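You operate a simulated robot arm through the tools that you are given. There is no shell and no other tool. Be economical: measure what you need, move in short steps, check, and stop when the job is done.

Carry out the task below with a simulated robot arm. There is one attempt and no reset: what you move stays moved.

TASK
Stand the sponge from the snack counter top beside the red pod. It goes on the side that lies toward x +1.0, y +0.0 (a direction in the base frame), with about 3 cm between them.
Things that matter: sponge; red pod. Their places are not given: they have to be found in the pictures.

It is judged by the outcome, as a careful person would: the job done as asked, and still so three seconds after it is handed in. It fails if anything else is knocked over, pushed out of place, dropped, spilled or broken.

THE ROBOT
A 7-joint arm with a two-finger parallel gripper, fixed in place. Base frame: the origin is at the foot of the arm, x ahead of it, y to its left, z up; the work surface is at about z = 0. Lengths are in mm, angles in degrees, forces in N, time in s.
With the tool pointing down near the work surface it reaches from about 220 to 580 mm from the base axis. Its first joint turns from -66.0 to 66.0 degrees. Payload 2.5 kg.
Tool frame: the origin (TCP) lies between the finger pads and is the grasp point; the fingertips stand 23 mm ahead of it; z points along the fingers, y is the line along which they close. The gripper opens to 94 mm. The fingers are 38 mm wide and 10 mm thick; the gripper's body (54 by 96 mm) begins 39 mm behind the TCP.
Orientation is that of the tool frame in the base frame, as a unit quaternion [w, x, y, z]. With the fingers straight down and closing along the base's y, the tool's x points along the base's -x, its y along +y and its z along -z.

THE INTERFACE
- The arm moves only by the tool step_arm. Its arguments are lists of equal length, an entry for each row: "offset": the shift along the tool's x, y, z in mm, a list of three; "dr": the turn, a rotation vector about the tool's x, y, z in degrees, a list of three; "jaw": the finger opening in mm, from 0 to 94. In form: {"offset": [[dx, dy, dz], ...], "dr": [[wx, wy, wz], ...], "jaw": [jaw, ...]}. A call has 1 to 8 rows; each row shifts and turns the commanded pose from where the row before left it, along the tool's axes as they then stand. A row lasts 0.2 s, in which the tool goes at most 50 mm and 8.6 degrees; a call with a longer step from one row to the next is refused whole, and so is a gripper value outside its range. A pose out of reach is approached as far as the arm can. The call stops where the force on the tool passes 40 N (or 10 N more than at its start, if that is more) or the arm is blocked; 0.2 s more then pass. The fingers move at their own pace (about 108 mm/s each) and stop on an object; they squeeze with about 28 N. The grip force told is the motor's: it shows also when the fingers shut on nothing. Time passes only in rows, and 0.2 s behind the last, so rows that do not move let the fingers close. It gives the time, the measured TCP pose, the force on the tool (base axes), the opening and the grip force at its end, in the units of the frame above (readings bear some noise).
- Cameras (640 x 400 px; columns grow to the right, rows downward): "scene" is fixed at [95, -389.6, 549.6]; the picture's right is [0.91, -0.42, 0.00], its down [-0.24, -0.53, -0.81] and it looks along [0.34, 0.74, -0.58] (base axes); focal length 356 px, centre (320, 200). "wrist" rides on the gripper at [-39, 0, -44] in the tool frame; the picture's right is [0.00, -1.00, 0.00], its down [0.97, 0.00, -0.24] and it looks along [0.24, 0.00, 0.97] (tool axes); focal length 218 px, centre (320, 200).
- camera(camera): a new picture of that camera. No time passes.
- point_at(camera, pixels): for up to 12 pixels [column, row] of the newest picture of that camera ("zoom" is the newest enlarged one), the place [x, y, z] in the base frame of the surface seen there, good to about 2 mm, but the place of the scene camera against the robot may be out by one fixed shift of up to 18 mm in any direction. No time passes.
- zoom(camera, box): a new picture of the part [left, top, right, bottom] of that camera's present view, enlarged. No time passes.
- sign_off(): hands the job in; it is judged then, once.

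Work in short steps. Measure before you move; look again where a grasp or a placing could have gone wrong, and mend it. You have 60 turns and 26 pictures in all, the two below and enlarged ones among them. Open the gripper and draw the arm clear of the work before you hand the job in, unless the task says otherwise; then end with one line.

The tools are called after "Call:" by a JSON object that holds its "name" and its "arguments". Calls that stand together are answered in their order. step_arm: Moves the arm, as the interface text tells. Its arguments: {"type":"object","properties":{"offset":{"type":"array"},"dr":{"type":"array"},"jaw":{"type":"array"}},"required":["offset","dr","jaw"]} The other tools are called the same way: camera (camera) takes a picture; point_at (camera, pixels) gives the place of the surface under pixels of a picture; zoom (camera, box) takes an enlarged picture of a part of a camera's view; sign_off () hands the job in.

At the start:

```text
t: 0.0
eef_pos: [433.4, 58.6, 307.7]
tool_rot: [0.0, 0.0, 1.0, 0.0]
ft_force: [0.2, 0.7, -0.1]
opening: 93.8
grasp_force: 0.2
```

scene: 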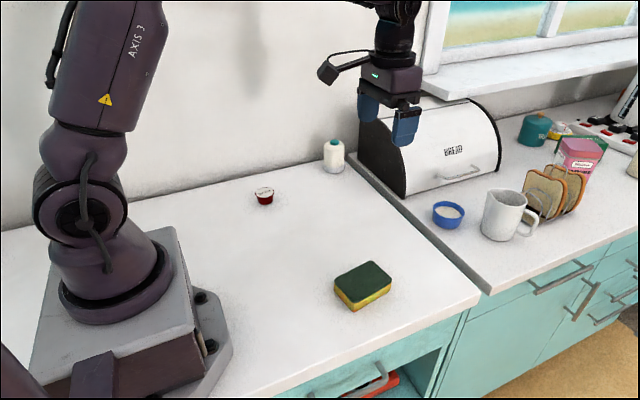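
wrist: 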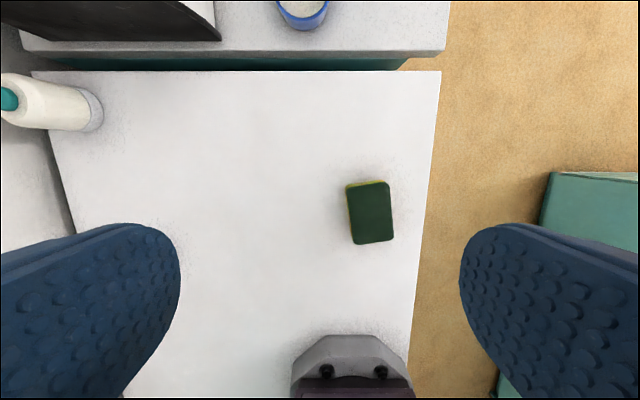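

The sponge is at about (362,285) and the red pod at about (264,196) in the scene picture. I measure both, using the sponge in the wrist picture to find the scene camera's shift.

Call:
{"name": "point_at", "arguments": {"camera": "scene", "pixels": [[334, 279], [375, 261], [392, 279], [352, 299], [363, 279], [264, 190], [256, 193], [274, 193], [265, 204], [258, 202], [272, 201], [300, 230]]}}

Call:
{"name": "point_at", "arguments": {"camera": "wrist", "pixels": [[349, 185], [388, 182], [392, 238], [356, 243], [370, 212], [200, 300], [300, 300]]}}

Call:
{"name": "zoom", "arguments": {"camera": "scene", "box": [220, 160, 420, 320]}}

```text
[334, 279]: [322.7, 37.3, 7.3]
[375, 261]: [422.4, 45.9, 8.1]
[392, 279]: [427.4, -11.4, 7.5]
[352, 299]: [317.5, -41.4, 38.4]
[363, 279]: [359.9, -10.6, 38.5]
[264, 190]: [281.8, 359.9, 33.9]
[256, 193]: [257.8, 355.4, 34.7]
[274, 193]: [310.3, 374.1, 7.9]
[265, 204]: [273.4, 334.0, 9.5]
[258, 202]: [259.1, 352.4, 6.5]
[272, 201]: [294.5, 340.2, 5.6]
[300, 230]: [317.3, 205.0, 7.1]
```

```text
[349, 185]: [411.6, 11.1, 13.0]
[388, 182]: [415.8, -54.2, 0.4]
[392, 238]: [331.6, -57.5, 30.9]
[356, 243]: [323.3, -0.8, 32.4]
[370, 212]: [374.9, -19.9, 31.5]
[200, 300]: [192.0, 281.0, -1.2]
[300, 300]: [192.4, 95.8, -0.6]
```

```text
2.50 times, centred on (320, 240) of scene
```

zoom: 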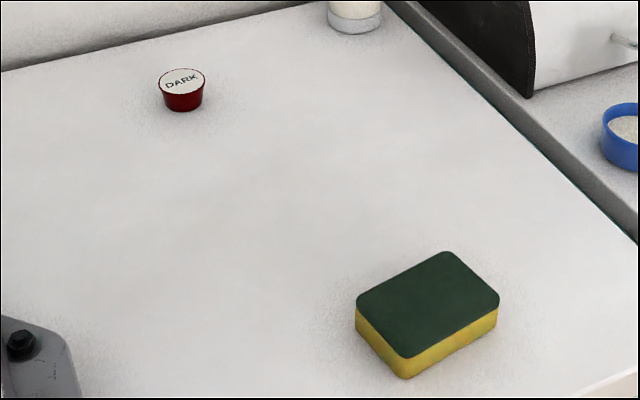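

Scene z reads about 7 mm high, so there is a fixed shift. I measure edges precisely in the enlarged picture and enlarge the wrist view of the sponge.

Call:
{"name": "point_at", "arguments": {"camera": "zoom", "pixels": [[361, 299], [444, 255], [494, 295], [407, 353], [428, 303], [181, 82], [161, 80], [202, 80], [182, 70], [182, 94], [182, 109], [404, 374]]}}

Call:
{"name": "zoom", "arguments": {"camera": "wrist", "box": [320, 162, 416, 262]}}

```text
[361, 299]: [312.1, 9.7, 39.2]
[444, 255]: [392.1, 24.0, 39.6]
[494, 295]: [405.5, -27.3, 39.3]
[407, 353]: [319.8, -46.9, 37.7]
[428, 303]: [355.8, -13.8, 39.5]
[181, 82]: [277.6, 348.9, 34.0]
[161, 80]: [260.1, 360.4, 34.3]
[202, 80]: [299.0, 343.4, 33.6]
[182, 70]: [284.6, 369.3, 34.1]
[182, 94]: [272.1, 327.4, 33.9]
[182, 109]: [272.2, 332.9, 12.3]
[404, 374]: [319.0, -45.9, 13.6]
```

```text
4.00 times, centred on (368, 212) of wrist
```

zoom: 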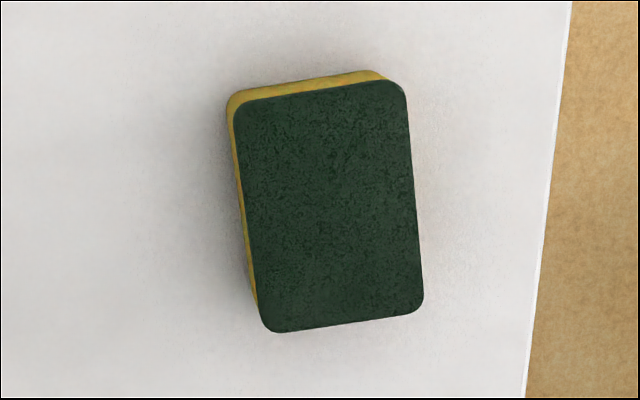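

Call:
{"name": "point_at", "arguments": {"camera": "zoom", "pixels": [[327, 207], [238, 165], [255, 275], [411, 145], [419, 255], [285, 97], [370, 85], [300, 325], [390, 314], [600, 200], [100, 200]]}}

```text
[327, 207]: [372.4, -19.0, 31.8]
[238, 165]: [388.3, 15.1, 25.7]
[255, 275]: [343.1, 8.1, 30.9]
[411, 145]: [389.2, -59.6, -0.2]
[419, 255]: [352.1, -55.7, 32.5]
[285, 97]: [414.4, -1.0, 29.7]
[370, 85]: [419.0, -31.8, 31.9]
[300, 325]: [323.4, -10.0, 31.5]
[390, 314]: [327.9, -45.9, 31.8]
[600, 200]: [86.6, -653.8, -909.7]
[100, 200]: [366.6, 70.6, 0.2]
```

Sponge centre ≈ (371,-21), top z 32, long axis turned ≈ 8.5° from x. The scene shift is about (+14,-11,-7), so the pod is at about (293,338). Checking the bottle (334,170), the wall and the counter edge near the goal.

Call:
{"name": "point_at", "arguments": {"camera": "scene", "pixels": [[334, 168], [334, 142], [325, 165], [250, 178], [300, 160], [395, 210], [363, 190], [310, 205], [360, 170]]}}

Call:
{"name": "step_arm", "arguments": {"offset": [[15, -20, 40], [15, -20, 40], [15, -20, 40], [17, -20, 40], [0, 0, 20]], "dr": [[0, 0, 0], [0, 0, 0], [0, 0, 0], [0, 0, 0], [0, 0, -8.5]], "jaw": [94, 94, 94, 94, 94]}}

```text
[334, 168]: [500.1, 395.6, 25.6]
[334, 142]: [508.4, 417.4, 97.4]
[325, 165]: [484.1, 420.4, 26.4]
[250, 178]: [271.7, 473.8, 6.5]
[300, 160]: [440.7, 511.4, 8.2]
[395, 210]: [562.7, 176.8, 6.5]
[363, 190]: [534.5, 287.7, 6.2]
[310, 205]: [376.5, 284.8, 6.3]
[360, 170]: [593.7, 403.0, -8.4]
```

```text
t: 1.2
eef_pos: [372.2, -21.2, 125.1]
tool_rot: [0.0, -0.074, 0.997, 0.0]
ft_force: [-0.3, 0.8, -0.1]
opening: 94.0
grasp_force: 0.1
```

Now above the sponge; I look with the wrist camera to check alignment.

Call:
{"name": "camera", "arguments": {"camera": "wrist"}}

```text
21 pictures are left
```

wrist: 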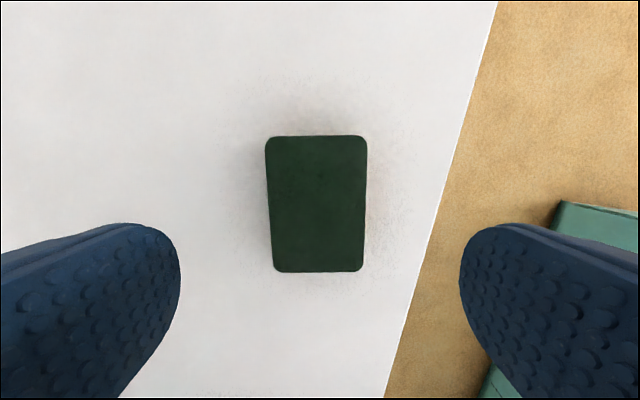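

Call:
{"name": "point_at", "arguments": {"camera": "wrist", "pixels": [[316, 138], [318, 270], [271, 205], [363, 205]]}}

```text
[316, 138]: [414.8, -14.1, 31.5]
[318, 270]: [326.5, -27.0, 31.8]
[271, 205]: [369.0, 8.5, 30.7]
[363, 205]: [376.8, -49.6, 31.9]
```

Aligned: centre (371,-20.5), 90×60 mm. I descend to TCP z ≈ 27 with fingertips about 4 mm above the counter, then close.

Call:
{"name": "step_arm", "arguments": {"offset": [[1, 1, 40], [0, 0, 40], [0, 0, 18], [0, 0, 0], [0, 0, 0], [0, 0, 0]], "dr": [[0, 0, 0], [0, 0, 0], [0, 0, 0], [0, 0, 0], [0, 0, 0], [0, 0, 0]], "jaw": [94, 94, 94, 94, 50, 50]}}

```text
t: 2.6
eef_pos: [371.7, -21.6, 28.7]
tool_rot: [0.0, -0.075, 0.997, -0.001]
ft_force: [0.4, -0.9, 0.4]
opening: 63.9
grasp_force: 27.6
```

Gripped (opening 63.9, 27.6 N). Lift, straighten the tool and move toward the pod to view it by wrist camera.

Call:
{"name": "step_arm", "arguments": {"offset": [[0, 0, -40], [0, 0, -40], [0, 0, -40], [0, 0, 0], [-5, 40, 0], [-5, 45, 0], [-5, 45, 0], [-5, 45, 0]], "dr": [[0, 0, 0], [0, 0, 0], [0, 0, 0], [0, 0, 8.5], [0, 0, 0], [0, 0, 0], [0, 0, 0], [0, 0, 0]], "jaw": [50, 50, 50, 50, 50, 50, 50, 50]}}

Call:
{"name": "camera", "arguments": {"camera": "wrist"}}

Call:
{"name": "camera", "arguments": {"camera": "scene"}}

```text
t: 4.4
eef_pos: [392.5, 154.6, 150.0]
tool_rot: [-0.001, 0.002, 1.0, 0.0]
ft_force: [0.3, 0.9, 0.2]
opening: 63.6
grasp_force: 27.9
```

```text
20 pictures are left
```

wrist: 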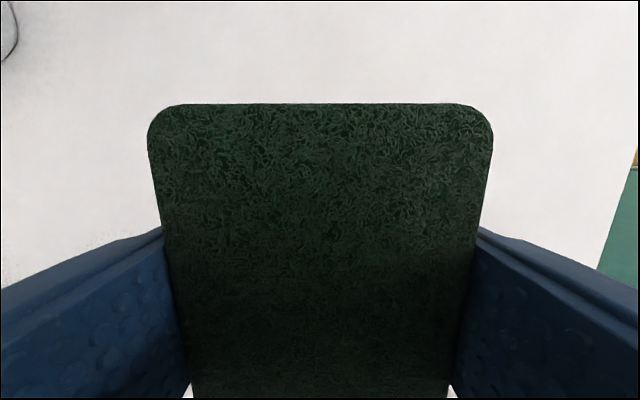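

```text
19 pictures are left
```

scene: 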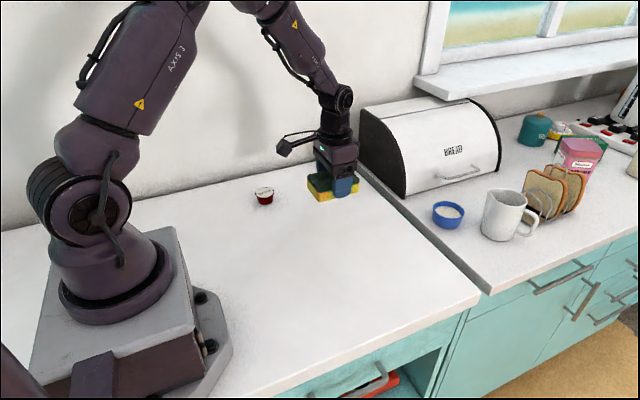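

Pod is hidden from the wrist view; I'll use the scene-derived position (293,338). Move over (391,338) and lower partway, then check.

Call:
{"name": "step_arm", "arguments": {"offset": [[0, 46, 0], [0, 46, 0], [0, 46, 0], [1, 45, 0], [0, 0, 40], [0, 0, 40], [0, 0, 0]], "dr": [[0, 0, 0], [0, 0, 0], [0, 0, 0], [0, 0, 0], [0, 0, 0], [0, 0, 0], [0, 0, 0]], "jaw": [50, 50, 50, 50, 50, 50, 50]}}

Call:
{"name": "zoom", "arguments": {"camera": "scene", "box": [220, 100, 420, 225]}}

```text
t: 6.0
eef_pos: [391.2, 337.3, 69.5]
tool_rot: [0.001, 0.0, 1.0, 0.0]
ft_force: [-0.1, -0.3, -0.7]
opening: 63.7
grasp_force: 28.2
```

```text
3.20 times, centred on (320, 162) of scene
```

zoom: 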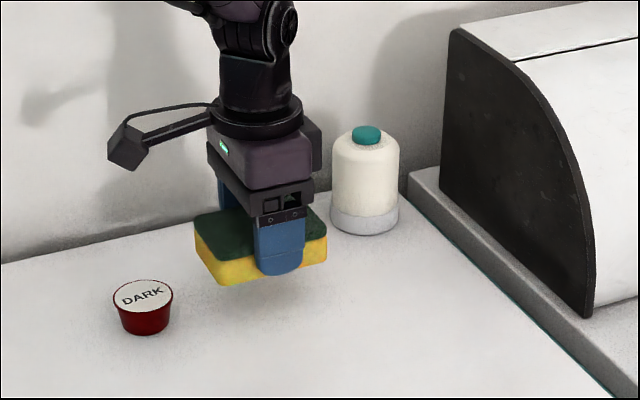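

The sponge hangs 40 mm above its goal with clear space around it. I measure its near face and the pod in this same view.

Call:
{"name": "point_at", "arguments": {"camera": "zoom", "pixels": [[205, 262], [215, 280], [198, 250], [240, 278], [320, 258], [300, 228], [113, 294], [172, 292], [144, 282], [142, 310], [143, 296], [225, 240]]}}

```text
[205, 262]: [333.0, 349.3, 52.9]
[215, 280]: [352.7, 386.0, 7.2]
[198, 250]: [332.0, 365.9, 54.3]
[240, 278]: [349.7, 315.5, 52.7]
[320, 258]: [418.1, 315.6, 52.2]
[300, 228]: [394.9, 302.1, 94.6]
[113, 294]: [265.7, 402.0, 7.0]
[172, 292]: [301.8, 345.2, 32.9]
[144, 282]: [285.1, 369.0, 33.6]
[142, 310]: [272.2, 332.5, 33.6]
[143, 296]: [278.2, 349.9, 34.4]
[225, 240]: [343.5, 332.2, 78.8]
```

Gap reads ≈ 32 mm and the y offset is ≈ 3 mm. Trim slightly and lower to the grasp height.

Call:
{"name": "step_arm", "arguments": {"offset": [[1, 3, 15], [0, 0, 15], [0, 0, 10.5], [0, 0, 0]], "dr": [[0, 0, 0], [0, 0, 0], [0, 0, 0], [0, 0, 0]], "jaw": [50, 50, 50, 50]}}

```text
t: 7.0
eef_pos: [390.5, 339.7, 28.2]
tool_rot: [0.0, -0.001, 1.0, 0.0]
ft_force: [-0.5, 0.0, 1.7]
opening: 63.4
grasp_force: 28.2
```

Touching down (z force 1.7 N). Open and rise straight up, then retreat.

Call:
{"name": "step_arm", "arguments": {"offset": [[0, 0, 0], [0, 0, 0], [0, 0, -30], [0, 0, -45], [0, 0, -45], [0, -45, -30], [0, -50, 0], [0, -50, 0]], "dr": [[0, 0, 0], [0, 0, 0], [0, 0, 0], [0, 0, 0], [0, 0, 0], [0, 0, 0], [0, 0, 0], [0, 0, 0]], "jaw": [92, 92, 92, 92, 92, 92, 92, 92]}}

Call:
{"name": "zoom", "arguments": {"camera": "scene", "box": [220, 100, 420, 225]}}

Call:
{"name": "camera", "arguments": {"camera": "wrist"}}

```text
refused: row 6 steps farther than a row can; nothing moved
```

```text
3.20 times, centred on (320, 162) of scene
```

zoom: 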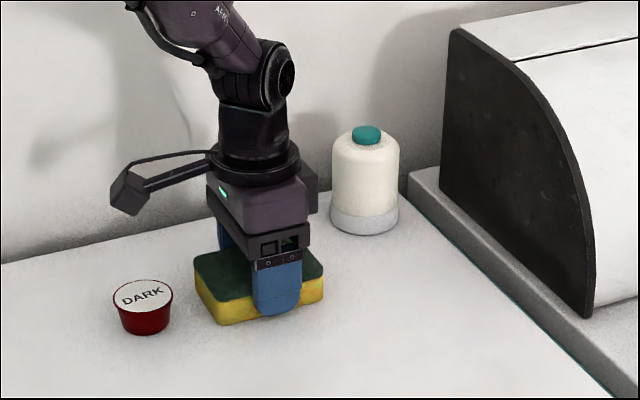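

```text
16 pictures are left
```

wrist: 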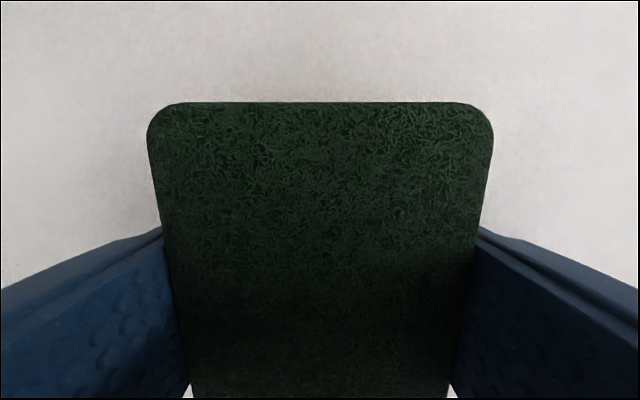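

That call was refused, since one step was too long, and nothing moved. The sponge rests on the counter in place, so I repeat with shorter steps.

Call:
{"name": "step_arm", "arguments": {"offset": [[0, 0, 0], [0, 0, 0], [0, 0, -30], [0, 0, -45], [0, 0, -45], [0, -40, -20], [0, -45, 0], [0, -45, 0]], "dr": [[0, 0, 0], [0, 0, 0], [0, 0, 0], [0, 0, 0], [0, 0, 0], [0, 0, 0], [0, 0, 0], [0, 0, 0]], "jaw": [92, 92, 92, 92, 92, 92, 92, 92]}}

Call:
{"name": "zoom", "arguments": {"camera": "scene", "box": [220, 100, 420, 225]}}

```text
t: 8.8
eef_pos: [389.3, 211.1, 168.7]
tool_rot: [0.001, 0.0, 1.0, 0.0]
ft_force: [-0.4, 0.8, -1.3]
opening: 92.2
grasp_force: 0.0
```

```text
3.20 times, centred on (320, 162) of scene
```

zoom: 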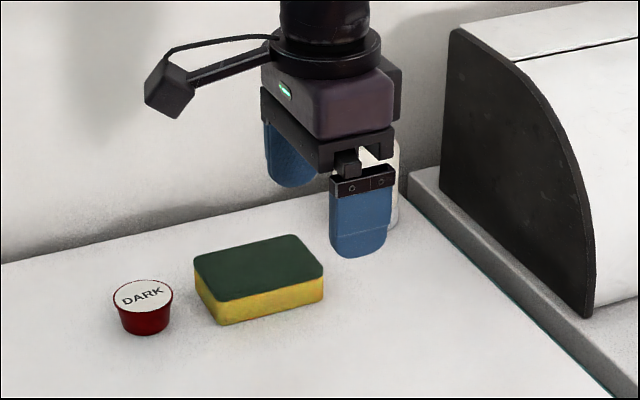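

The sponge stands flat and free beside the pod. I measure the final gap.

Call:
{"name": "point_at", "arguments": {"camera": "zoom", "pixels": [[199, 283], [207, 300], [216, 298], [197, 268], [260, 265], [312, 277], [270, 240], [169, 297], [143, 295], [171, 291], [322, 268], [250, 305]]}}

```text
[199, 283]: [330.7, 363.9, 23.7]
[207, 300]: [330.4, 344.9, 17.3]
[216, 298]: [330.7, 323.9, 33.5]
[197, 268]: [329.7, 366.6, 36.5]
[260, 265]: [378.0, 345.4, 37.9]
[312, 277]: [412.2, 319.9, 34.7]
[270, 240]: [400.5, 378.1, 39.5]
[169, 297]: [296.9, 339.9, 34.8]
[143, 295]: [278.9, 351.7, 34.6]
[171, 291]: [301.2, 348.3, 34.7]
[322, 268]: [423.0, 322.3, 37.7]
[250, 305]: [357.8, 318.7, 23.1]
```

The gap is ≈ 29 mm (face at x 330.5, pod rim at 301.5), and the centres agree in y to about 2 mm. The gripper is open and clear, so I hand in.

Call:
{"name": "sign_off", "arguments": {}}

```text
The job is handed in.
```

The sponge now lies flat on the counter on the +x side of the red pod, with a measured gap of about 29 mm, and the gripper is open and clear.
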